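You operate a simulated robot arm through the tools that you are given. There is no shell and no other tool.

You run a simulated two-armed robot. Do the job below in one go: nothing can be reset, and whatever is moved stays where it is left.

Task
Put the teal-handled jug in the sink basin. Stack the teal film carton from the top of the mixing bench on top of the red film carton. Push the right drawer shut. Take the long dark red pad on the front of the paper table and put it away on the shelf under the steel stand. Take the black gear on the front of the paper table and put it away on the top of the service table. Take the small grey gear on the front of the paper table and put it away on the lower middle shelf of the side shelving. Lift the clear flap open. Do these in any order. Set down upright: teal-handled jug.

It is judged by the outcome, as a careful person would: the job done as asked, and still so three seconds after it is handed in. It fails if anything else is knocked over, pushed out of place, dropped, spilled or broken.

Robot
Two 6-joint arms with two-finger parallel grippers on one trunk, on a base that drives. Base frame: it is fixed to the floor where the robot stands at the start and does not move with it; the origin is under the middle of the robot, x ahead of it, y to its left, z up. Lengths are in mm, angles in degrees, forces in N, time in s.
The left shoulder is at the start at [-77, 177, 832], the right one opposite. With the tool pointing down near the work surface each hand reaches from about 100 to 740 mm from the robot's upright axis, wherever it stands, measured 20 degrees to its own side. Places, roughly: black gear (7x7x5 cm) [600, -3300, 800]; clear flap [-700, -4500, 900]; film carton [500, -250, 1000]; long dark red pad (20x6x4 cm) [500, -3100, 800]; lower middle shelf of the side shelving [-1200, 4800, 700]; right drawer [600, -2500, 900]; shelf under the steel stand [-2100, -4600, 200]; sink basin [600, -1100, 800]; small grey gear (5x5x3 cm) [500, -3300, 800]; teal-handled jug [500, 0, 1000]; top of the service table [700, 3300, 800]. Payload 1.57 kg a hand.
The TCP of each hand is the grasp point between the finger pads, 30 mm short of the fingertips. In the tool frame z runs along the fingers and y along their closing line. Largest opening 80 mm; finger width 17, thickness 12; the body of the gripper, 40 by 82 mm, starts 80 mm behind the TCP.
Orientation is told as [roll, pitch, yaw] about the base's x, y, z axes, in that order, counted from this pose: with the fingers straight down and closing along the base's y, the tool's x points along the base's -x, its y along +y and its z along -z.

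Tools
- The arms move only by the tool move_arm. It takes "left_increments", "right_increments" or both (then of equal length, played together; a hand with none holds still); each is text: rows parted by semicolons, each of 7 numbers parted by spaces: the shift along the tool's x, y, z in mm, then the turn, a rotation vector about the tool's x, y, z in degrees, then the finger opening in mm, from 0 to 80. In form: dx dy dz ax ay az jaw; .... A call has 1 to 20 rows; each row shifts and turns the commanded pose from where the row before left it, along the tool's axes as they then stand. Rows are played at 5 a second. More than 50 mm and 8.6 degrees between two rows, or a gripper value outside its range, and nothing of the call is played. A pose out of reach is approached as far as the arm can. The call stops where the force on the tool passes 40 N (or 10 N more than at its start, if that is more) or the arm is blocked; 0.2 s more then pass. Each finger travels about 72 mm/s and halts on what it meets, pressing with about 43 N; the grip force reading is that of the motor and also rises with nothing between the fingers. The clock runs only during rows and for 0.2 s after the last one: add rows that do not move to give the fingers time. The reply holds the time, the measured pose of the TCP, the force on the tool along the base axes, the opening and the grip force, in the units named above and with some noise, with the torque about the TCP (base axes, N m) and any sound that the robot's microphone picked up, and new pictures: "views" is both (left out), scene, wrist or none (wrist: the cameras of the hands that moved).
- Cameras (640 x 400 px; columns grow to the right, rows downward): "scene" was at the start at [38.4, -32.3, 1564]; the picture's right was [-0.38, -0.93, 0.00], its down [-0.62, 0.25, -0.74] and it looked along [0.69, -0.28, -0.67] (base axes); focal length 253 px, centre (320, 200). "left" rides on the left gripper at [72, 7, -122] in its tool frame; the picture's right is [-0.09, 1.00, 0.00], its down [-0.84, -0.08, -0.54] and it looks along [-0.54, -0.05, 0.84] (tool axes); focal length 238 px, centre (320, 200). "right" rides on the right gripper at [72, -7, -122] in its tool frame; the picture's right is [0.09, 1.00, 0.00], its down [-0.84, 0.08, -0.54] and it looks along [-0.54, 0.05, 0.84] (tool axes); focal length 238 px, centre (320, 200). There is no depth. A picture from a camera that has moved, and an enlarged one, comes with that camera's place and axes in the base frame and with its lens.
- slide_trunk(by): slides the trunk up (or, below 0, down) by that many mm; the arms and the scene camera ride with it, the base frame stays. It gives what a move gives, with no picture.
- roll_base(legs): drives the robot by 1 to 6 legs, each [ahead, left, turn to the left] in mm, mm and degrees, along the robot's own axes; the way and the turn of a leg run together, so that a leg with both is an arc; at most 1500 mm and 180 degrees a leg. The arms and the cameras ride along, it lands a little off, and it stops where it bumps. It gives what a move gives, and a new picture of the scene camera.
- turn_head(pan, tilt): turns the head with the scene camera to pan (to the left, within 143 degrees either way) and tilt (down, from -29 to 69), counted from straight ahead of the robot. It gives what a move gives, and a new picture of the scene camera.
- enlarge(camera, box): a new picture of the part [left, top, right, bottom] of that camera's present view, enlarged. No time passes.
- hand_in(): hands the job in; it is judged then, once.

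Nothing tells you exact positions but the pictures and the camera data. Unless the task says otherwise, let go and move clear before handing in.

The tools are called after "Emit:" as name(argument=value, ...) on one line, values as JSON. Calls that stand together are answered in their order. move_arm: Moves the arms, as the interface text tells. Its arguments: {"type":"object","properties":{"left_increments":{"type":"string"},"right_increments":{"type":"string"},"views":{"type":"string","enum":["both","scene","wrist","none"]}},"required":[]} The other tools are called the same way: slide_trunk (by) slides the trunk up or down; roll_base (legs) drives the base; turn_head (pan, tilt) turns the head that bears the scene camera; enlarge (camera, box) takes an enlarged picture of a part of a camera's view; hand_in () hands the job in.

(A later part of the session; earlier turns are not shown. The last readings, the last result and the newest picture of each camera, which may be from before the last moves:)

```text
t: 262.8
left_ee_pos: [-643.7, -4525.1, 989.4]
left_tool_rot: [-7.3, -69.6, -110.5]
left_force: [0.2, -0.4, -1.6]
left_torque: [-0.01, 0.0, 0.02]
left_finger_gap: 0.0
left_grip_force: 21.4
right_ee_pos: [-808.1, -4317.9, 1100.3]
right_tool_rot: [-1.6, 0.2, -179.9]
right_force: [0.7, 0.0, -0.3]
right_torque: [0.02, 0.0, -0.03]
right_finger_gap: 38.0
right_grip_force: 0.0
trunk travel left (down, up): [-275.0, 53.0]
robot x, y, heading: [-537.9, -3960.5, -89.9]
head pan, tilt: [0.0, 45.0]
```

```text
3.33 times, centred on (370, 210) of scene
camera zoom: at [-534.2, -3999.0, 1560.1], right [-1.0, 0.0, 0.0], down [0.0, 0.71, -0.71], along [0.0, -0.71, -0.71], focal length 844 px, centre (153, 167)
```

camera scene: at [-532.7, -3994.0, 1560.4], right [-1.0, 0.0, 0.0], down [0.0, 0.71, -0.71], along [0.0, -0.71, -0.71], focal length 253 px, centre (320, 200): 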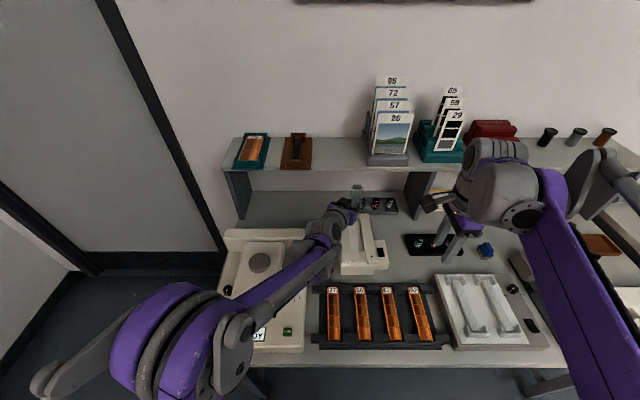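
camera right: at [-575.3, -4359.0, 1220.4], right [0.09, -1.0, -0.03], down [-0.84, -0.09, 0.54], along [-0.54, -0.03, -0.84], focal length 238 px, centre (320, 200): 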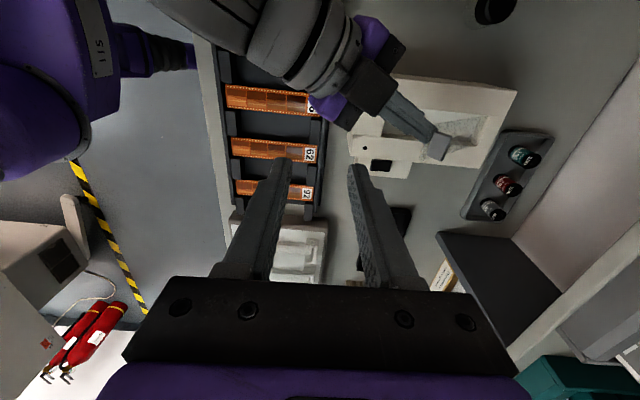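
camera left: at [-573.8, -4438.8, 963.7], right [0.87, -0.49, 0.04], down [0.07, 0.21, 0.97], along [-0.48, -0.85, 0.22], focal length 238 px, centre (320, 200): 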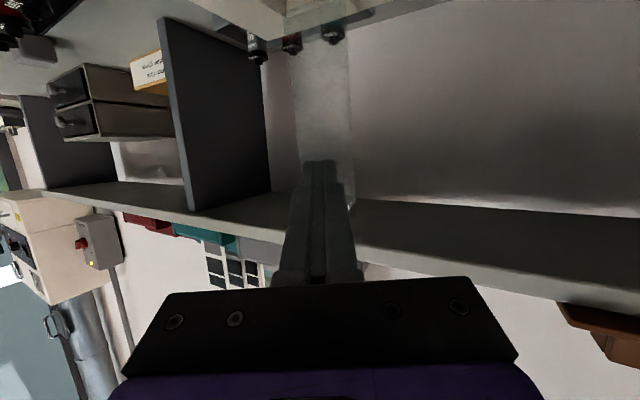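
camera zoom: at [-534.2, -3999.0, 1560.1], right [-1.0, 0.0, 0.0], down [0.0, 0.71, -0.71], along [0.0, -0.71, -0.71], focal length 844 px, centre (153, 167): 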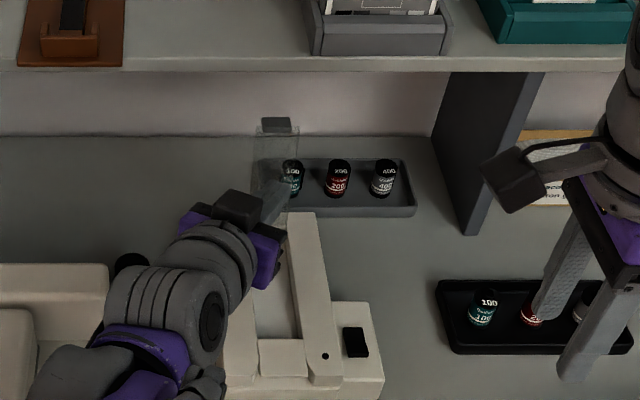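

The flap stays open by itself. I'll withdraw the left hand and check again.

Emit:
move_arm(left_increments="-3.3 -5.4 -34.4 0 0 0 0; -3.3 -5.4 -34.4 0 0 0 0; -3.3 -5.4 -34.4 0 0 0 0; -3.3 -5.4 -34.4 0 0 0 0; -15 0 -30 0 0 0 0; -15 0 -30 0 0 0 0; 0 0 0 0 0 0 0; 0 0 0 0 0 0 0; 0 0 0 0 0 0 0; 0 0 0 0 0 0 0; 0 0 0 0 0 0 0")

Emit:
enlarge(camera="scene", box=[310, 150, 430, 270])

```text
t: 265.2
left_ee_pos: [-581.1, -4368.3, 1098.9]
left_tool_rot: [-7.4, -69.7, -110.4]
left_force: [-0.5, -0.5, -0.4]
left_torque: [0.01, -0.01, 0.01]
left_finger_gap: 0.5
left_grip_force: 21.1
right_ee_pos: [-808.2, -4317.9, 1100.8]
right_tool_rot: [-1.5, 0.1, -179.8]
right_force: [0.1, -0.2, 0.5]
right_torque: [-0.02, -0.05, -0.02]
right_finger_gap: 38.0
right_grip_force: 0.1
trunk travel left (down, up): [-275.0, 53.0]
robot x, y, heading: [-537.3, -3959.8, -90.0]
head pan, tilt: [0.0, 45.0]
camera scene: at [-534.1, -3998.7, 1560.1], right [-1.0, 0.0, 0.0], down [0.0, 0.71, -0.71], along [0.0, -0.71, -0.71], focal length 253 px, centre (320, 200)
camera left: at [-512.7, -4244.8, 1071.8], right [0.87, -0.49, 0.04], down [0.07, 0.21, 0.97], along [-0.48, -0.85, 0.22], focal length 238 px, centre (320, 200)
```

scene: 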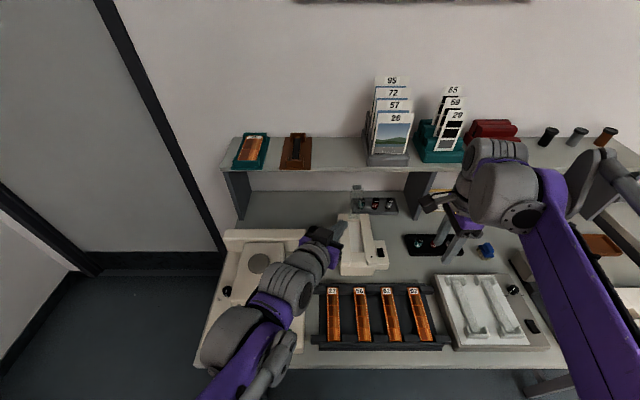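
left: 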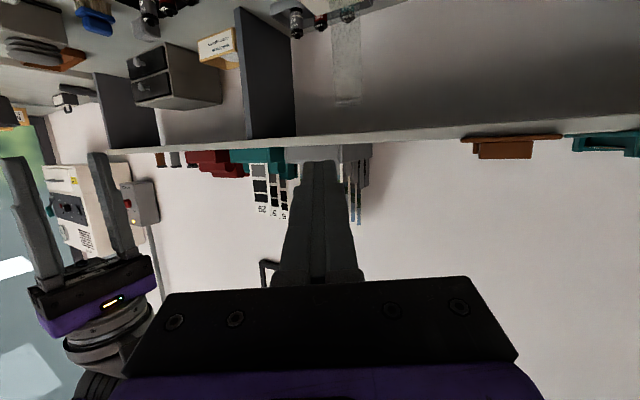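

```text
3.33 times, centred on (370, 210) of scene
camera zoom: at [-534.1, -3998.7, 1560.1], right [-1.0, 0.0, 0.0], down [0.0, 0.71, -0.71], along [0.0, -0.71, -0.71], focal length 844 px, centre (153, 167)
```

zoom: 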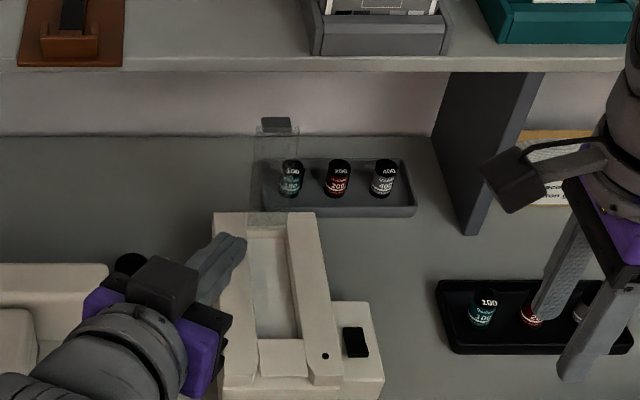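

The clear flap is open and stays. Now I'll back away and reset the left hand to pointing down.

Emit:
roll_base(legs=[[-560, 0, 0]])

Emit:
move_arm(left_increments="0 0 0 -2.1 7.62 -2.46 40; 0 0 0 -2.1 7.62 -2.46 80; 0 0 0 -2.1 7.62 -2.46 80; 0 0 0 -2.1 7.62 -2.46 80; 0 0 0 -2.1 7.62 -2.46 80; 0 0 0 -2.1 7.62 -2.46 80; 0 0 0 -2.1 7.62 -2.46 80; 0 0 0 -2.1 7.62 -2.46 80; 0 0 0 -2.1 7.62 -2.46 80; 0 0 0 0 0 0 80", views="scene")

```text
t: 268.4
left_ee_pos: [-582.6, -3814.0, 1098.6]
left_tool_rot: [-7.3, -69.7, -110.8]
left_force: [0.5, -0.5, -1.7]
left_torque: [-0.01, 0.01, 0.0]
left_finger_gap: 0.0
left_grip_force: 20.9
right_ee_pos: [-809.5, -3766.0, 1099.9]
right_tool_rot: [-1.5, 0.1, 179.8]
right_force: [-0.4, -1.2, 0.1]
right_torque: [0.0, -0.01, -0.01]
right_finger_gap: 38.2
right_grip_force: 0.1
trunk travel left (down, up): [-275.0, 53.0]
robot x, y, heading: [-535.3, -3404.3, -90.2]
head pan, tilt: [0.0, 45.0]
camera scene: at [-533.1, -3446.5, 1560.1], right [-1.0, 0.01, 0.0], down [0.0, 0.71, -0.71], along [0.0, -0.71, -0.71], focal length 253 px, centre (320, 200)
```

scene: 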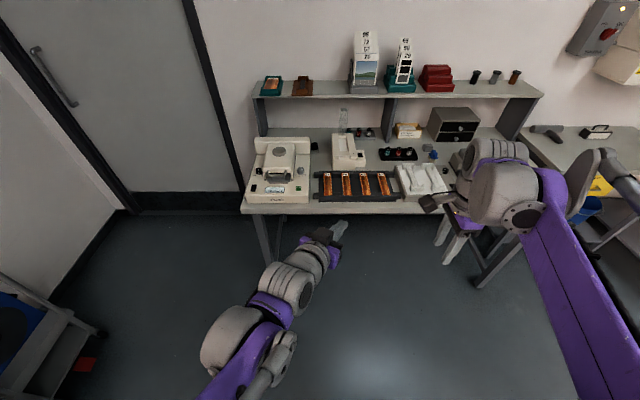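

```text
t: 270.6
left_ee_pos: [-581.9, -3815.0, 1100.0]
left_tool_rot: [0.3, 0.7, -90.4]
left_force: [0.1, 0.4, 0.3]
left_torque: [0.01, -0.04, 0.01]
left_finger_gap: 79.9
left_grip_force: 0.1
right_ee_pos: [-810.5, -3764.1, 1099.7]
right_tool_rot: [-1.5, 0.1, 179.7]
right_force: [0.7, -0.4, 0.2]
right_torque: [-0.01, 0.01, -0.02]
right_finger_gap: 38.2
right_grip_force: 0.1
trunk travel left (down, up): [-275.0, 53.0]
robot x, y, heading: [-539.2, -3408.0, -90.5]
head pan, tilt: [0.0, 45.0]
camera scene: at [-532.8, -3445.8, 1560.1], right [-1.0, 0.01, 0.0], down [0.0, 0.71, -0.71], along [0.0, -0.71, -0.71], focal length 253 px, centre (320, 200)
```

scene: 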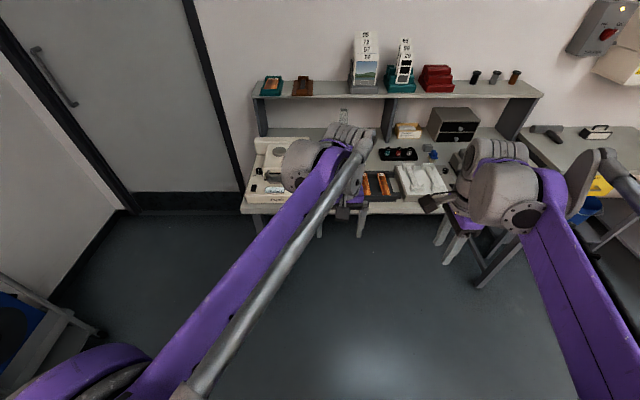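

The open flap is visible from here. Next, the gears: I'll turn left to face the paper table.

Emit:
roll_base(legs=[[0, 0, 90.5]])

Emit:
roll_base(legs=[[0, 300, 0], [300, 0, 0]])

Emit:
turn_head(pan=-20, tilt=40)

```text
t: 274.9
left_ee_pos: [-124.5, -3442.6, 1098.7]
left_tool_rot: [0.3, 0.6, 1.1]
left_force: [-0.2, -0.7, 0.3]
left_torque: [0.0, 0.0, 0.03]
left_finger_gap: 79.6
left_grip_force: 0.0
right_ee_pos: [-169.6, -3670.5, 1100.1]
right_tool_rot: [-1.5, 0.1, -88.9]
right_force: [0.1, 0.4, 0.3]
right_torque: [-0.01, 0.03, 0.0]
right_finger_gap: 37.9
right_grip_force: 0.0
trunk travel left (down, up): [-275.0, 53.0]
robot x, y, heading: [-536.4, -3400.7, 1.2]
head pan, tilt: [0.0, 45.0]
camera scene: at [-492.7, -3405.7, 1560.1], right [0.02, -1.0, 0.0], down [-0.71, -0.01, -0.71], along [0.71, 0.01, -0.71], focal length 253 px, centre (320, 200)
```

scene: 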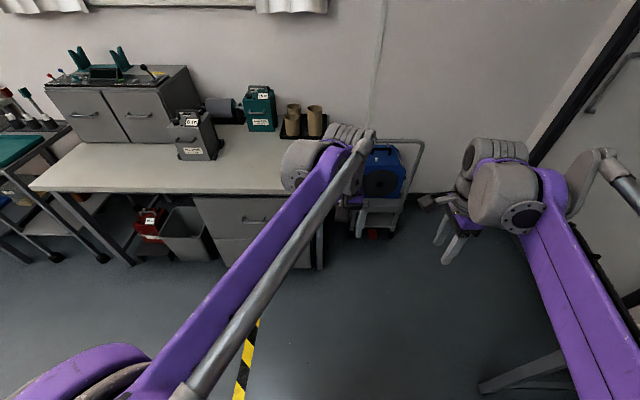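

```text
t: 279.7
left_ee_pos: [169.9, -3139.1, 1099.3]
left_tool_rot: [0.3, 0.7, 0.9]
left_force: [1.1, 0.3, -0.1]
left_torque: [0.0, 0.02, -0.01]
left_finger_gap: 80.1
left_grip_force: 0.0
right_ee_pos: [124.5, -3365.6, 1098.9]
right_tool_rot: [-1.5, 0.1, -88.9]
right_force: [-0.5, -0.2, -0.3]
right_torque: [-0.02, 0.0, 0.0]
right_finger_gap: 38.2
right_grip_force: 0.1
trunk travel left (down, up): [-275.0, 53.0]
robot x, y, heading: [-238.3, -3102.1, 1.1]
head pan, tilt: [0.0, 45.0]
camera scene: at [-198.1, -3101.3, 1560.0], right [0.02, -1.0, 0.0], down [-0.71, -0.01, -0.71], along [0.71, 0.01, -0.71], focal length 253 px, centre (320, 200)
```

scene: 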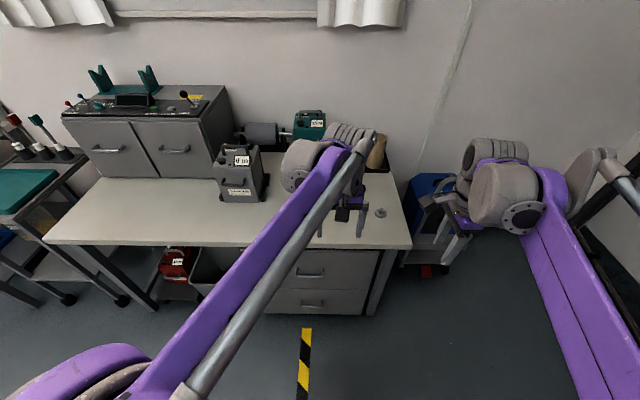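

```text
t: 280.6
left_ee_pos: [169.8, -3138.6, 1098.7]
left_tool_rot: [0.4, 0.6, 0.8]
left_force: [-0.4, 0.1, -0.3]
left_torque: [0.02, 0.01, 0.0]
left_finger_gap: 80.0
left_grip_force: 0.0
right_ee_pos: [125.5, -3367.5, 1100.9]
right_tool_rot: [-1.5, 0.2, -88.9]
right_force: [0.4, -0.8, -0.6]
right_torque: [-0.01, -0.04, 0.03]
right_finger_gap: 37.9
right_grip_force: 0.0
trunk travel left (down, up): [-275.0, 53.0]
robot x, y, heading: [-240.8, -3099.0, 1.0]
head pan, tilt: [-20.0, 40.0]
camera scene: at [-199.3, -3130.4, 1567.3], right [-0.32, -0.95, 0.0], down [-0.61, 0.21, -0.77], along [0.72, -0.25, -0.64], focal length 253 px, centre (320, 200)
```

scene: 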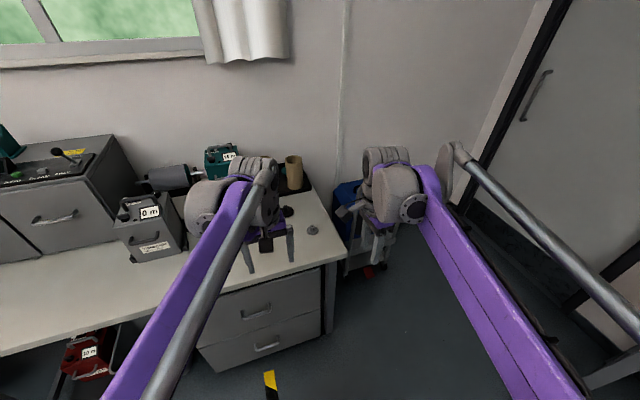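

Let me view the gears with the left wrist camera.

Emit:
enlarge(camera="left", box=[0, 0, 640, 400])

Emit:
enlarge(camera="scene", box=[260, 180, 350, 260])

```text
1.00 times, centred on (320, 200) of left (not enlarged: the box is as wide or as high as the picture)
camera zoom: at [98.5, -3133.2, 1221.0], right [0.08, 1.0, 0.0], down [0.84, -0.07, 0.53], along [0.53, -0.04, -0.85], focal length 238 px, centre (320, 200)
```

zoom: 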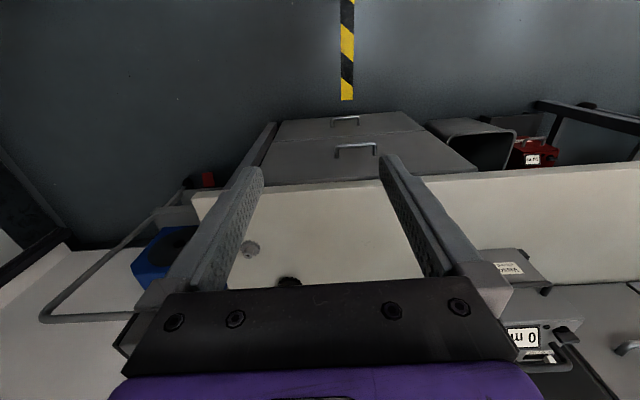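

```text
5.00 times, centred on (305, 220) of scene
camera zoom: at [-199.3, -3130.4, 1567.3], right [-0.32, -0.95, 0.0], down [-0.61, 0.21, -0.77], along [0.72, -0.25, -0.64], focal length 1266 px, centre (395, 100)
```

zoom: 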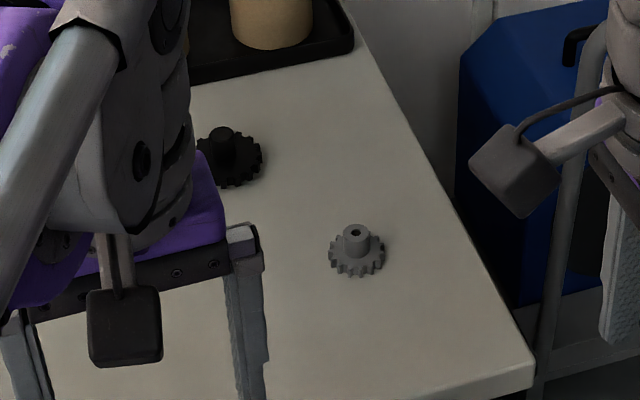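

Grey gear at about [496, -3336], black gear at about [640, -3258], both with hubs on top. I'll ready the right hand (yaw 0), then drive up for the grey gear.

Emit:
move_arm(right_increments="25 0 0 0 0 -8.1 50; 25 0 0 0 0 -8.1 60; 25 0 0 0 0 -8.1 60; 0 0 0 0 0 -8.1 60; 0 0 0 0 0 -8.1 60; 0 0 0 0 0 -8.1 60; 0 0 0 0 0 -8.1 60; 0 0 0 0 0 -8.1 60; 0 0 0 0 0 -8.1 60; 0 0 0 0 0 -8.1 60; 0 0 0 0 0 -8 60; 0 0 0 0 0 0 60", left_increments="0 35 0 0 0 0 80; 0 35 0 0 0 0 80; 0 35 0 0 0 0 80; 0 35 0 0 0 0 80; 0 35 0 0 0 0 80; 0 35 0 0 0 0 80; 0 0 0 0 0 0 80; 0 0 0 0 0 0 80; 0 0 0 0 0 0 80; 0 0 0 0 0 0 80; 0 0 0 0 0 0 80; 0 0 0 0 0 0 80", views="none")

Emit:
roll_base(legs=[[0, -60, -1.0], [210, 0, 0]])

Emit:
enlarge(camera="right", box=[0, 0, 640, 400])

```text
t: 283.2
left_ee_pos: [166.0, -2927.5, 1098.5]
left_tool_rot: [0.2, 0.7, 0.9]
left_force: [0.3, 0.5, 0.3]
left_torque: [0.05, 0.01, -0.01]
left_finger_gap: 80.1
left_grip_force: 0.1
right_ee_pos: [113.9, -3293.5, 1100.2]
right_tool_rot: [0.0, 1.3, 0.2]
right_force: [-0.4, -0.1, 0.0]
right_torque: [0.01, 0.03, -0.02]
right_finger_gap: 60.1
right_grip_force: 0.2
trunk travel left (down, up): [-275.0, 53.0]
robot x, y, heading: [-237.6, -3100.1, 1.0]
head pan, tilt: [-20.0, 40.0]
```

```text
t: 285.6
left_ee_pos: [380.4, -2996.5, 1097.3]
left_tool_rot: [0.4, 0.7, -0.1]
left_force: [0.5, 0.3, 0.6]
left_torque: [0.0, 0.01, -0.01]
left_finger_gap: 80.1
left_grip_force: 0.1
right_ee_pos: [319.8, -3360.2, 1100.1]
right_tool_rot: [0.1, 1.6, -1.1]
right_force: [0.0, -0.3, 0.8]
right_torque: [0.02, 0.0, 0.02]
right_finger_gap: 59.7
right_grip_force: 0.1
trunk travel left (down, up): [-275.0, 53.0]
robot x, y, heading: [-29.4, -3159.5, 0.0]
head pan, tilt: [-20.0, 40.0]
camera scene: at [11.5, -3191.5, 1567.3], right [-0.34, -0.94, 0.0], down [-0.6, 0.22, -0.77], along [0.72, -0.26, -0.64], focal length 253 px, centre (320, 200)
```

scene: 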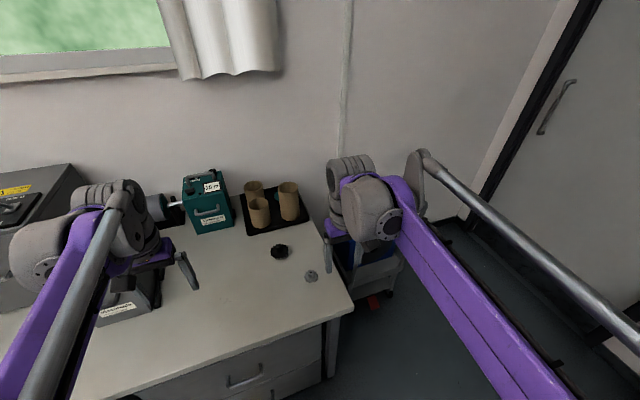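

```text
1.00 times, centred on (320, 200) of right (not enlarged: the box is as wide or as high as the picture)
camera zoom: at [252.9, -3367.0, 1223.4], right [-0.07, 1.0, 0.0], down [0.85, 0.06, 0.52], along [0.52, 0.04, -0.85], focal length 238 px, centre (320, 200)
```

zoom: 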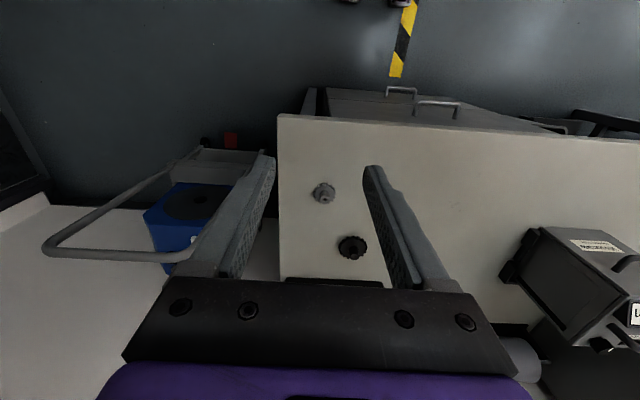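

Both gears show clearly. Zooming for exact positions.

Emit:
enlarge(camera="right", box=[280, 160, 400, 280])

Emit:
enlarge(camera="scene", box=[255, 230, 345, 300])

```text
3.33 times, centred on (340, 220) of right
camera zoom: at [252.9, -3367.0, 1223.4], right [-0.07, 1.0, 0.0], down [0.85, 0.06, 0.52], along [0.52, 0.04, -0.85], focal length 794 px, centre (253, 133)
```

zoom: 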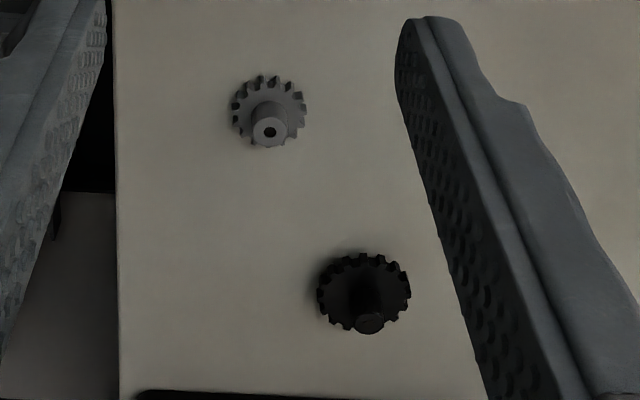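

```text
5.71 times, centred on (300, 265) of scene
camera zoom: at [11.5, -3191.5, 1567.3], right [-0.34, -0.94, 0.0], down [-0.6, 0.22, -0.77], along [0.72, -0.26, -0.64], focal length 1447 px, centre (434, -171)
```

zoom: 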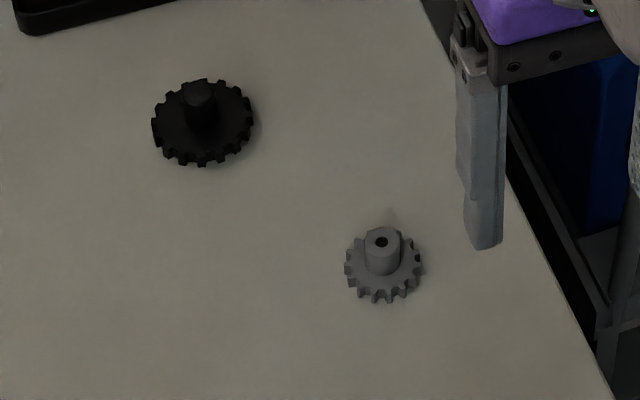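

Grey gear centre [498, -3337], hub top z≈808. Bringing the right hand over it and partway down.

Emit:
move_arm(right_increments="-35.6 4.6 0 0 -1.6 0 60; -35.6 4.6 20 0 0 0 60; -35.6 4.6 30 0 0 0 60; -35.6 4.6 30 0 0 0 60; -35.6 4.6 30 0 0 0 60; 0 0 40 0 0 0 60; 0 0 40 0 0 0 60; 0 0 0 0 0 0 60", views="wrist")

Emit:
enlarge(camera="right", box=[240, 50, 400, 200])

```text
t: 287.4
left_ee_pos: [380.3, -2996.6, 1098.1]
left_tool_rot: [0.3, 0.5, -0.3]
left_force: [0.3, 0.8, 0.8]
left_torque: [-0.01, 0.0, -0.02]
left_finger_gap: 80.0
left_grip_force: 0.1
right_ee_pos: [499.6, -3339.2, 909.9]
right_tool_rot: [0.0, 0.0, -1.0]
right_force: [0.4, -0.3, -1.3]
right_torque: [0.02, -0.03, 0.0]
right_finger_gap: 60.1
right_grip_force: 0.1
trunk travel left (down, up): [-275.0, 53.0]
robot x, y, heading: [-28.0, -3159.5, 0.1]
head pan, tilt: [-20.0, 40.0]
camera right: at [428.8, -3346.0, 1030.1], right [-0.07, 1.0, 0.0], down [0.84, 0.06, 0.54], along [0.54, 0.04, -0.84], focal length 238 px, centre (320, 200)
```

right: 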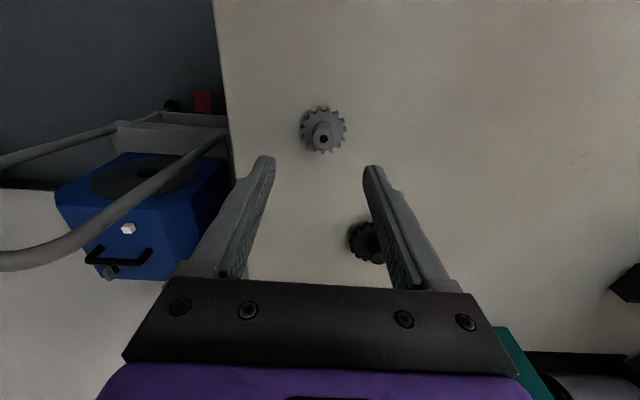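

```text
2.67 times, centred on (320, 125) of right
camera zoom: at [428.8, -3346.0, 1030.1], right [-0.07, 1.0, 0.0], down [0.84, 0.06, 0.54], along [0.54, 0.04, -0.84], focal length 636 px, centre (320, 400)
```

zoom: 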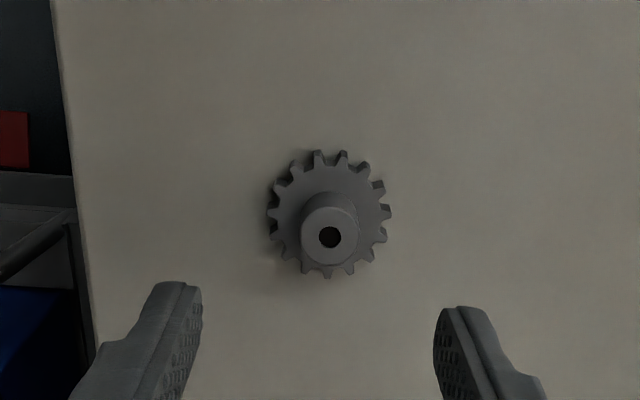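

Centred within 2 mm. Descending so the fingertips sit just above the gear disc and closing on the hub.

Emit:
move_arm(right_increments="-1 2.2 35 0 0 0 60; 0 0 30 0 0 0 50; 0 0 12 0 0 0 45; 0 0 5 0 0 0 45; 0 0 0 0 0 0 45; 0 0 0 0 0 0 30; 0 0 0 0 0 0 0; 0 0 0 0 0 0 0; 0 0 0 0 0 0 0", views="wrist")

Emit:
enlarge(camera="right", box=[240, 100, 400, 250])

```text
t: 289.4
left_ee_pos: [380.9, -2995.4, 1097.3]
left_tool_rot: [0.3, 0.6, -0.2]
left_force: [-1.0, -0.2, 0.4]
left_torque: [0.03, -0.01, -0.01]
left_finger_gap: 79.9
left_grip_force: 0.0
right_ee_pos: [501.2, -3338.2, 826.8]
right_tool_rot: [0.1, -0.1, -1.0]
right_force: [-0.1, -0.3, 0.4]
right_torque: [-0.02, 0.01, -0.02]
right_finger_gap: 18.4
right_grip_force: 32.8
trunk travel left (down, up): [-275.0, 53.0]
robot x, y, heading: [-28.5, -3160.2, -0.1]
head pan, tilt: [-20.0, 40.0]
camera right: at [429.2, -3344.4, 948.6], right [-0.07, 1.0, 0.0], down [0.84, 0.06, 0.54], along [0.54, 0.04, -0.84], focal length 238 px, centre (320, 200)
```

right: 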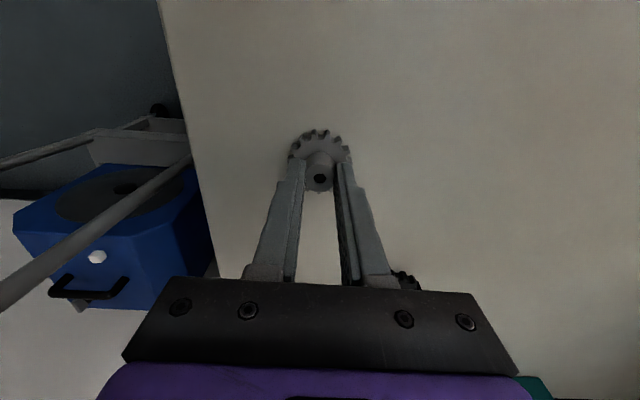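

```text
2.67 times, centred on (320, 175) of right
camera zoom: at [429.2, -3344.4, 948.6], right [-0.07, 1.0, 0.0], down [0.84, 0.06, 0.54], along [0.54, 0.04, -0.84], focal length 636 px, centre (320, 267)
```

zoom: 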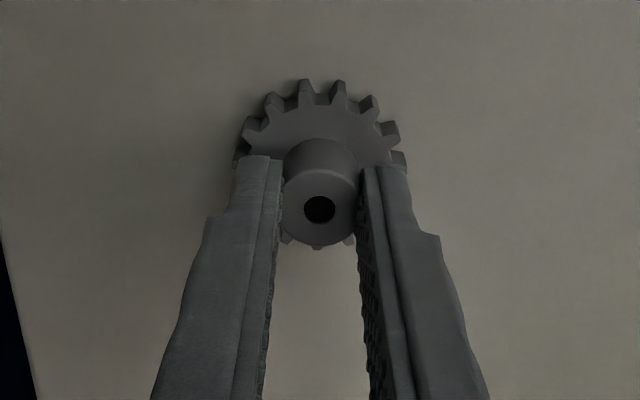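

Hub gripped (18.4 mm, 33 N). Lifting slowly.

Emit:
move_arm(right_increments="0 0 -4 0 0 0 0; 0 0 -8 0 0 0 0; 0 0 -12 0 0 0 0; 0 0 -15 0 0 0 0; 0 0 -20 0 0 0 0; 0 0 -20 0 0 0 0; 0 0 -20 0 0 0 0; 0 0 -20 0 0 0 0; 0 0 -20 0 0 0 0; 0 0 -20 0 0 0 0; 0 0 -10 0 0 0 0; 0 0 0 0 0 0 0", views="wrist")

```text
t: 292.0
left_ee_pos: [381.8, -2994.7, 1097.8]
left_tool_rot: [0.3, 0.7, -0.2]
left_force: [0.1, 1.3, 0.2]
left_torque: [-0.02, 0.01, 0.03]
left_finger_gap: 80.0
left_grip_force: 0.0
right_ee_pos: [499.3, -3338.0, 996.7]
right_tool_rot: [0.1, -0.2, -0.9]
right_force: [0.0, 0.1, 0.4]
right_torque: [-0.01, 0.0, 0.0]
right_finger_gap: 19.9
right_grip_force: 33.5
trunk travel left (down, up): [-275.0, 53.0]
robot x, y, heading: [-28.9, -3160.1, -0.2]
head pan, tilt: [-20.0, 40.0]
camera right: at [428.9, -3343.6, 1117.6], right [-0.07, 1.0, 0.0], down [0.84, 0.06, 0.54], along [0.54, 0.04, -0.84], focal length 238 px, centre (320, 200)
```

right: 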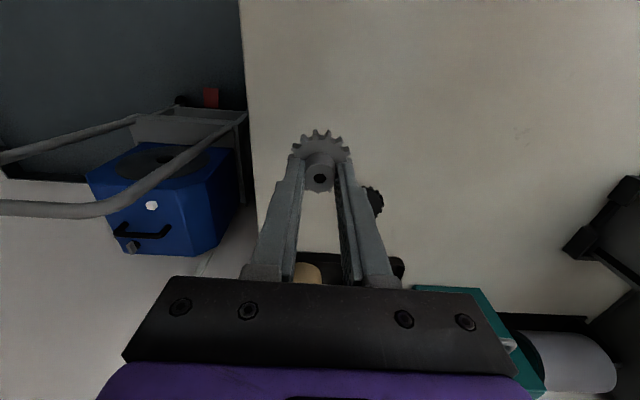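

The grey gear is held. I'll retract the right hand, then shift right to take the black gear with the left hand.

Emit:
move_arm(right_increments="8 2 -8 0 0 0 0; 16 3 -14 0 0 0 0; 18 3.5 -15 0 0 0 0; 18 3.5 -15 0 0 0 0; 18 3.5 -15 0 0 0 0; 18 3.5 -15 0 0 0 0; 18 3.5 -15 0 0 0 0; 18 3.5 -12 0 0 0 0; 12 2 -8 0 0 0 0; 0 0 0 0 0 0 0", views="none")

Emit:
roll_base(legs=[[0, -165, 0], [25, 0, 0]])

Emit:
enlarge(camera="left", box=[0, 0, 640, 400])

Emit:
enlarge(camera="right", box=[0, 0, 640, 400])

```text
t: 294.2
left_ee_pos: [381.8, -2995.4, 1098.1]
left_tool_rot: [0.3, 0.7, -0.2]
left_force: [-0.5, -0.4, 0.8]
left_torque: [0.02, -0.01, 0.0]
left_finger_gap: 80.1
left_grip_force: 0.0
right_ee_pos: [356.3, -3308.8, 1111.2]
right_tool_rot: [0.1, 0.0, -1.0]
right_force: [-0.4, -0.3, -0.8]
right_torque: [-0.01, 0.0, -0.02]
right_finger_gap: 19.5
right_grip_force: 33.6
trunk travel left (down, up): [-275.0, 53.0]
robot x, y, heading: [-27.9, -3160.0, -0.3]
head pan, tilt: [-20.0, 40.0]
```

```text
t: 296.7
left_ee_pos: [402.7, -3159.2, 1097.9]
left_tool_rot: [0.3, 0.5, 0.0]
left_force: [0.5, -0.2, -0.4]
left_torque: [0.0, -0.01, -0.02]
left_finger_gap: 80.1
left_grip_force: 0.0
right_ee_pos: [379.3, -3472.2, 1112.1]
right_tool_rot: [0.0, -0.1, -1.0]
right_force: [-0.3, 0.5, -0.1]
right_torque: [-0.01, -0.02, 0.01]
right_finger_gap: 19.8
right_grip_force: 33.7
trunk travel left (down, up): [-275.0, 53.0]
robot x, y, heading: [-3.2, -3327.1, 0.0]
head pan, tilt: [-20.0, 40.0]
camera scene: at [33.6, -3355.5, 1567.3], right [-0.34, -0.94, 0.0], down [-0.6, 0.22, -0.77], along [0.72, -0.26, -0.64], focal length 253 px, centre (320, 200)
```

scene: 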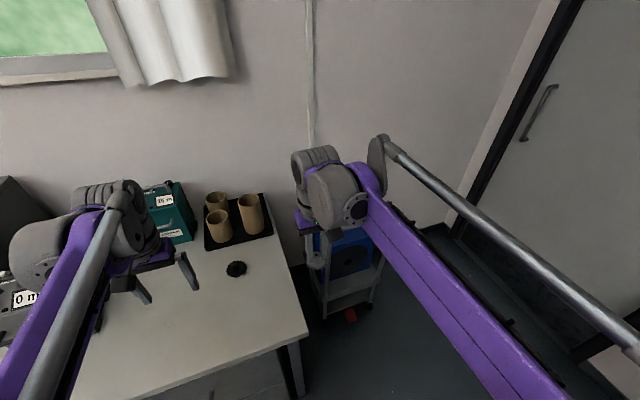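

```text
1.00 times, centred on (320, 200) of left (not enlarged: the box is as wide or as high as the picture)
camera zoom: at [332.4, -3152.5, 1220.2], right [0.09, 1.0, 0.0], down [0.84, -0.08, 0.53], along [0.53, -0.05, -0.85], focal length 238 px, centre (320, 200)
```

zoom: 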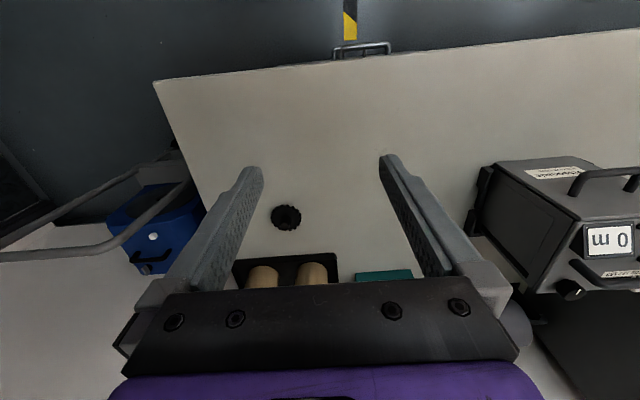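

```text
1.00 times, centred on (320, 200) of right (not enlarged: the box is as wide or as high as the picture)
camera zoom: at [307.6, -3478.7, 1233.3], right [-0.08, 1.0, 0.0], down [0.84, 0.06, 0.54], along [0.54, 0.04, -0.84], focal length 238 px, centre (320, 200)
```

zoom: 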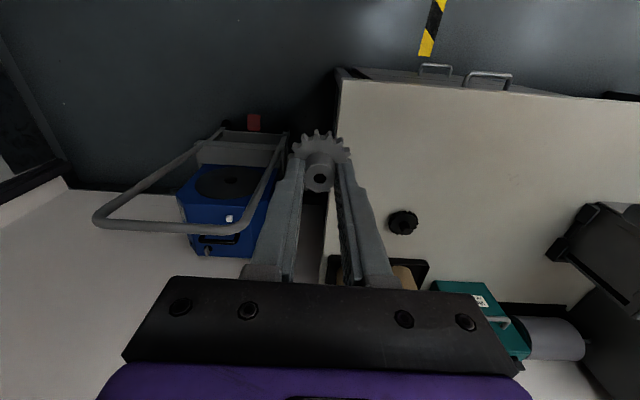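

Black gear at about [638, -3258]. Moving the left hand over it while lowering.

Emit:
move_arm(left_increments="-29.5 -12.4 22.5 0 0 0 60; -29.5 -12.4 22.5 0 0 0 60; -29.5 -12.4 22.5 0 0 0 60; -29.5 -12.4 22.5 0 0 0 60; -29.5 -12.4 22.5 0 0 0 60; -29.5 -12.4 22.5 0 0 0 60; -29.5 -12.4 22.5 0 0 0 60; -29.5 -12.4 22.5 0 0 0 60; 0 0 0 0 0 0 60", views="wrist")

Emit:
enlarge(camera="left", box=[240, 50, 400, 200])

```text
t: 298.7
left_ee_pos: [638.8, -3260.1, 914.9]
left_tool_rot: [0.3, 0.6, -0.2]
left_force: [-0.7, 0.0, 0.1]
left_torque: [-0.03, -0.01, -0.01]
left_finger_gap: 60.1
left_grip_force: 0.2
right_ee_pos: [379.3, -3472.3, 1110.7]
right_tool_rot: [0.0, 0.0, -1.0]
right_force: [-0.4, 0.8, -0.6]
right_torque: [0.02, -0.01, 0.02]
right_finger_gap: 19.8
right_grip_force: 33.9
trunk travel left (down, up): [-275.0, 53.0]
robot x, y, heading: [-4.0, -3326.6, -0.3]
head pan, tilt: [-20.0, 40.0]
camera left: at [567.8, -3252.4, 1037.4], right [0.09, 1.0, 0.0], down [0.84, -0.08, 0.53], along [0.53, -0.05, -0.85], focal length 238 px, centre (320, 200)
```

left: 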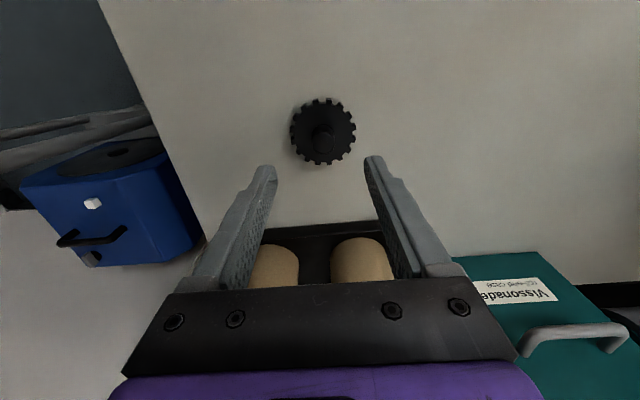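

```text
2.67 times, centred on (320, 125) of left
camera zoom: at [567.8, -3252.4, 1037.4], right [0.09, 1.0, 0.0], down [0.84, -0.08, 0.53], along [0.53, -0.05, -0.85], focal length 636 px, centre (320, 400)
```

zoom: 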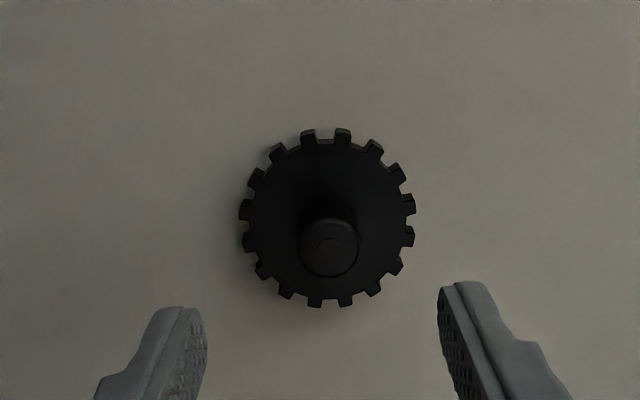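

Hub centre is 4 mm to the left. Correcting, lowering and closing on the hub.

Emit:
move_arm(left_increments="0 4.1 35 0 -0.5 0 60; 0 0 30 0 0 0 50; 0 0 10 0 0 0 45; 0 0 5 0 0 0 45; 0 0 0 0 0 0 45; 0 0 0 0 0 0 30; 0 0 0 0 0 0 0; 0 0 0 0 0 0 0; 0 0 0 0 0 0 0", views="wrist")

Emit:
enlarge(camera="left", box=[240, 90, 400, 240])

```text
t: 300.7
left_ee_pos: [637.0, -3254.7, 835.5]
left_tool_rot: [0.4, 0.0, -0.1]
left_force: [-0.5, 0.4, -0.9]
left_torque: [0.0, 0.01, -0.04]
left_finger_gap: 20.4
left_grip_force: 34.1
right_ee_pos: [379.6, -3472.6, 1111.2]
right_tool_rot: [0.1, 0.0, -1.0]
right_force: [0.2, -0.3, -0.2]
right_torque: [-0.02, 0.01, -0.01]
right_finger_gap: 20.0
right_grip_force: 33.8
trunk travel left (down, up): [-275.0, 53.0]
robot x, y, heading: [-0.2, -3325.4, -0.2]
head pan, tilt: [-20.0, 40.0]
camera left: at [566.1, -3246.8, 956.2], right [0.09, 1.0, 0.01], down [0.84, -0.08, 0.54], along [0.54, -0.05, -0.84], focal length 238 px, centre (320, 200)
```

left: 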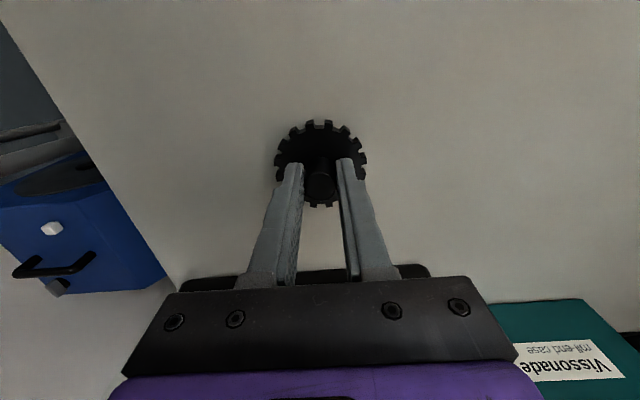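

```text
2.67 times, centred on (320, 165) of left
camera zoom: at [566.1, -3246.8, 956.2], right [0.09, 1.0, 0.01], down [0.84, -0.08, 0.54], along [0.54, -0.05, -0.84], focal length 636 px, centre (320, 293)
```

zoom: 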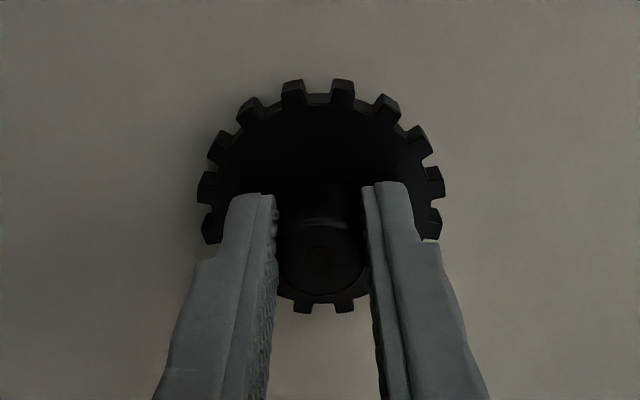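

Black gear hub gripped. Lifting slowly and retracting.

Emit:
move_arm(left_increments="0 0 -4 0 0 0 0; 0 0 -8 0 0 0 0; 0 0 -12 0 0 0 0; 0 0 -16 0 0 0 0; 0 0 -20 0 0 0 0; 0 0 -20 0 0 0 0; 0 0 -20 0 0 0 0; 15 5 -15 0 0 0 0; 20 8 -12 0 0 0 0; 20 8 -12 0 0 0 0; 20 8 -12 0 0 0 0; 20 8 -12 0 0 0 0; 20 8 -12 0 0 0 0; 20 8 -12 0 0 0 0; 20 8 -12 0 0 0 0; 20 8 -12 0 0 0 0; 20 8 -12 0 0 0 0; 20 8 -12 0 0 0 0; 12 5 -8 0 0 0 0; 0 0 0 0 0 0 0")

```text
t: 304.9
left_ee_pos: [414.0, -3164.4, 1078.3]
left_tool_rot: [0.4, 0.0, -0.1]
left_force: [-1.5, 0.3, -0.8]
left_torque: [-0.02, 0.02, -0.02]
left_finger_gap: 20.5
left_grip_force: 33.6
right_ee_pos: [380.7, -3473.5, 1110.7]
right_tool_rot: [0.1, 0.0, -1.0]
right_force: [0.5, -0.2, -0.1]
right_torque: [-0.02, 0.02, 0.01]
right_finger_gap: 19.8
right_grip_force: 33.2
trunk travel left (down, up): [-275.0, 53.0]
robot x, y, heading: [-7.8, -3321.3, -0.2]
head pan, tilt: [-20.0, 40.0]
camera scene: at [36.0, -3355.7, 1567.3], right [-0.34, -0.94, 0.0], down [-0.6, 0.22, -0.77], along [0.72, -0.26, -0.64], focal length 253 px, centre (320, 200)
camera left: at [340.4, -3156.5, 1199.5], right [0.09, 1.0, 0.01], down [0.84, -0.08, 0.54], along [0.54, -0.05, -0.84], focal length 238 px, centre (320, 200)
```

scene: 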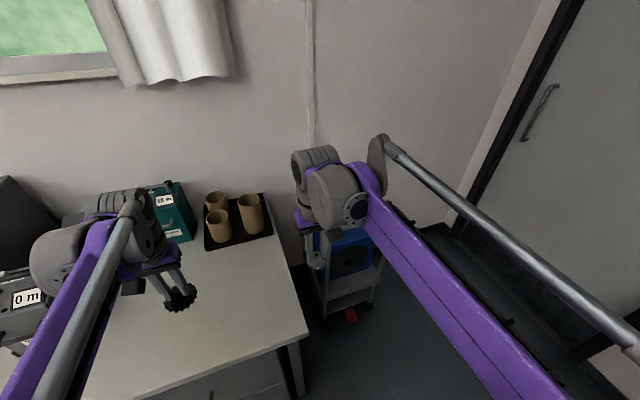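
left: 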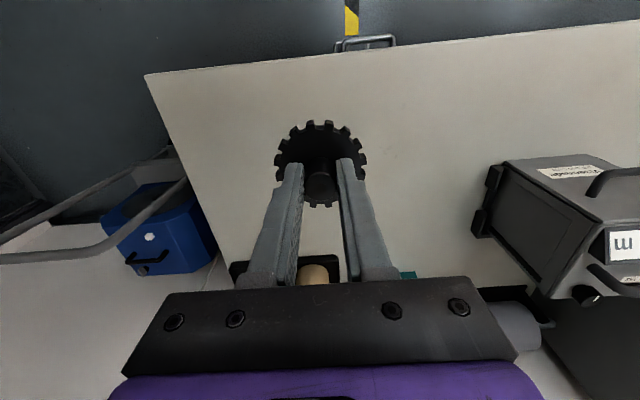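

Both gears are held. Now the long drive left: backing off first, then sliding along the aisle in stages.

Emit:
roll_base(legs=[[-320, 0, 0], [0, 700, 0], [0, 700, 0]])

Emit:
turn_head(pan=80, tilt=30)

```text
t: 319.5
left_ee_pos: [81.0, -1744.1, 1078.0]
left_tool_rot: [0.4, 0.1, 0.5]
left_force: [-0.5, -0.2, 0.2]
left_torque: [-0.03, -0.01, -0.02]
left_finger_gap: 20.3
left_grip_force: 34.2
right_ee_pos: [51.0, -2053.1, 1112.3]
right_tool_rot: [0.1, 0.1, -0.4]
right_force: [0.3, -1.0, -0.9]
right_torque: [0.01, 0.01, 0.03]
right_finger_gap: 19.6
right_grip_force: 33.6
trunk travel left (down, up): [-275.0, 53.0]
robot x, y, heading: [-331.9, -1908.6, 0.5]
head pan, tilt: [-20.0, 40.0]
camera scene: at [-293.6, -1939.4, 1567.3], right [-0.33, -0.94, 0.0], down [-0.61, 0.21, -0.77], along [0.72, -0.26, -0.64], focal length 253 px, centre (320, 200)
```

scene: 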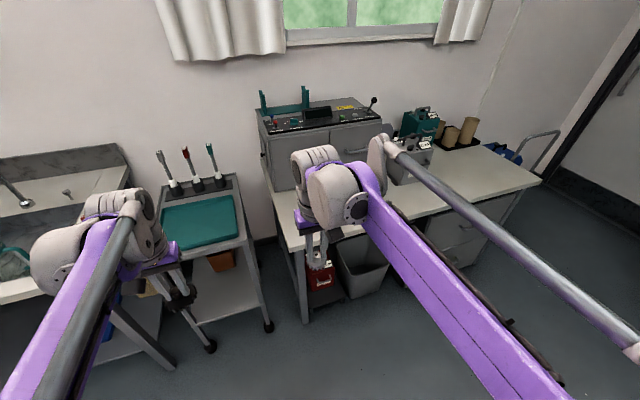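

```text
t: 321.3
left_ee_pos: [82.0, -1744.0, 1078.7]
left_tool_rot: [0.3, 0.2, 0.4]
left_force: [-0.2, 0.4, -0.3]
left_torque: [0.0, -0.01, 0.0]
left_finger_gap: 20.3
left_grip_force: 34.5
right_ee_pos: [51.3, -2053.3, 1112.2]
right_tool_rot: [0.1, 0.0, -0.4]
right_force: [0.3, -0.8, -1.1]
right_torque: [-0.01, 0.01, -0.01]
right_finger_gap: 19.6
right_grip_force: 33.0
trunk travel left (down, up): [-275.0, 53.0]
robot x, y, heading: [-335.6, -1911.4, 0.7]
head pan, tilt: [80.0, 30.0]
camera scene: at [-358.9, -1821.9, 1582.7], right [0.99, -0.16, 0.0], down [-0.08, -0.49, -0.87], along [0.14, 0.85, -0.5], focal length 253 px, centre (320, 200)
```

scene: 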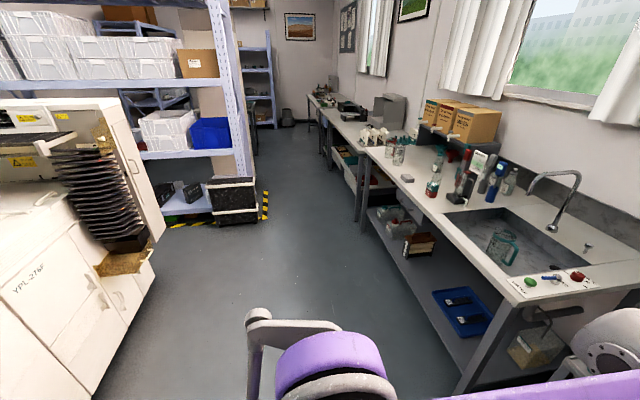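

The aisle is clear, and the jug and carton stack look fine. Continuing left along it.

Emit:
roll_base(legs=[[150, 0, -0.6], [0, 900, 0], [0, 900, 0]])

Emit:
roll_base(legs=[[0, 900, 0], [0, 600, 0]])

```text
t: 338.6
left_ee_pos: [271.5, 65.0, 1078.2]
left_tool_rot: [0.4, 0.1, -1.9]
left_force: [-0.4, 0.0, -0.7]
left_torque: [-0.03, -0.01, 0.04]
left_finger_gap: 20.5
left_grip_force: 33.4
right_ee_pos: [230.5, -243.1, 1111.3]
right_tool_rot: [0.2, 0.0, -2.8]
right_force: [0.1, 0.5, -1.4]
right_torque: [0.03, 0.0, 0.02]
right_finger_gap: 19.8
right_grip_force: 33.8
trunk travel left (down, up): [-275.0, 53.0]
robot x, y, heading: [-151.5, -84.1, -1.7]
head pan, tilt: [80.0, 30.0]
camera scene: at [-171.3, 5.5, 1582.7], right [0.98, -0.2, 0.0], down [-0.1, -0.49, -0.87], along [0.18, 0.85, -0.5], focal length 253 px, centre (320, 200)
```

scene: 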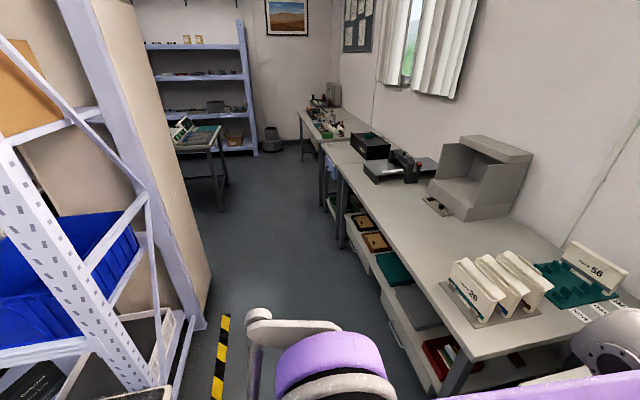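

```text
t: 352.1
left_ee_pos: [331.3, 1549.5, 1077.9]
left_tool_rot: [0.3, 0.0, -2.9]
left_force: [-0.9, -0.6, -0.1]
left_torque: [-0.02, -0.03, 0.0]
left_finger_gap: 20.4
left_grip_force: 33.7
right_ee_pos: [284.1, 1242.9, 1112.5]
right_tool_rot: [0.1, 0.0, -3.7]
right_force: [0.5, 0.4, -0.4]
right_torque: [0.01, -0.04, -0.03]
right_finger_gap: 19.6
right_grip_force: 33.8
trunk travel left (down, up): [-275.0, 53.0]
robot x, y, heading: [-92.6, 1407.0, -2.7]
head pan, tilt: [80.0, 30.0]
camera scene: at [-113.0, 1497.1, 1582.7], right [0.98, -0.22, 0.0], down [-0.11, -0.49, -0.87], along [0.19, 0.84, -0.5], focal length 253 px, centre (320, 200)
```

scene: 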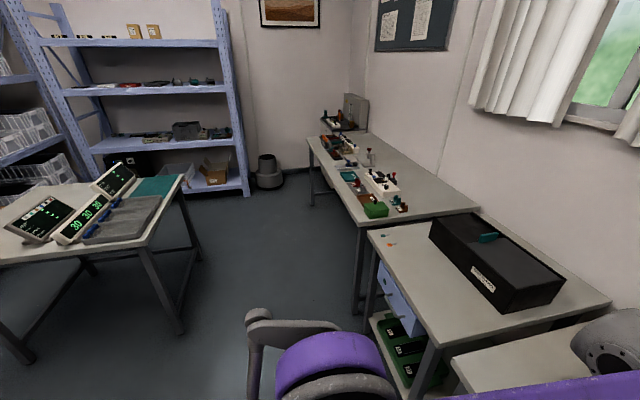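

Ahead are the service table (third table, y≈2515–4074, front x≈335) and the side shelving beyond. Straightening and moving on to face the service table.

Emit:
roll_base(legs=[[-80, 0, 2.7], [0, 850, 0], [0, 750, 0]])

Emit:
turn_head(pan=0, tilt=38)

```text
t: 367.4
left_ee_pos: [263.2, 3179.0, 1077.9]
left_tool_rot: [0.3, 0.1, -1.4]
left_force: [-0.3, 0.4, -0.9]
left_torque: [-0.01, -0.01, 0.01]
left_finger_gap: 20.2
left_grip_force: 33.8
right_ee_pos: [224.1, 2870.2, 1111.6]
right_tool_rot: [0.0, 0.1, -2.3]
right_force: [0.5, 0.2, -0.1]
right_torque: [-0.03, -0.01, 0.0]
right_finger_gap: 19.4
right_grip_force: 33.1
trunk travel left (down, up): [-275.0, 53.0]
robot x, y, heading: [-156.8, 3023.8, -1.1]
head pan, tilt: [80.0, 30.0]
camera scene: at [-180.3, 3114.9, 1582.7], right [0.98, -0.19, 0.0], down [-0.1, -0.49, -0.87], along [0.17, 0.85, -0.5], focal length 253 px, centre (320, 200)
```

scene: 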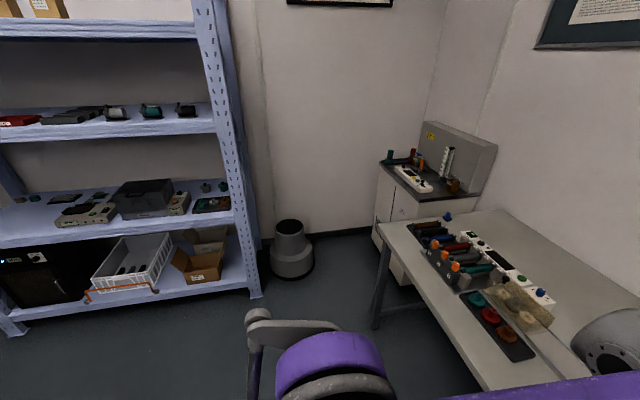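

```text
t: 368.9
left_ee_pos: [262.1, 3179.7, 1077.7]
left_tool_rot: [0.3, 0.1, -1.5]
left_force: [0.8, -0.2, 0.1]
left_torque: [0.01, -0.02, -0.03]
left_finger_gap: 20.5
left_grip_force: 34.0
right_ee_pos: [223.9, 2870.2, 1112.5]
right_tool_rot: [0.1, 0.0, -2.3]
right_force: [0.2, 0.1, 0.1]
right_torque: [0.01, 0.0, 0.01]
right_finger_gap: 19.6
right_grip_force: 33.0
trunk travel left (down, up): [-275.0, 53.0]
robot x, y, heading: [-161.7, 3025.6, -1.4]
head pan, tilt: [0.0, 38.0]
camera scene: at [-111.7, 3024.4, 1570.3], right [-0.02, -1.0, 0.0], down [-0.62, 0.01, -0.79], along [0.79, -0.02, -0.62], focal length 253 px, centre (320, 200)
```

scene: 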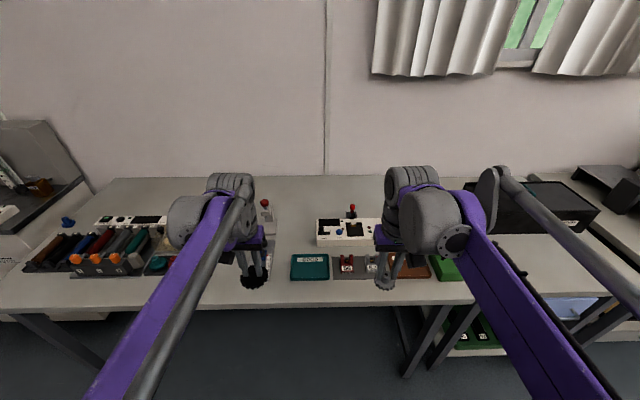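

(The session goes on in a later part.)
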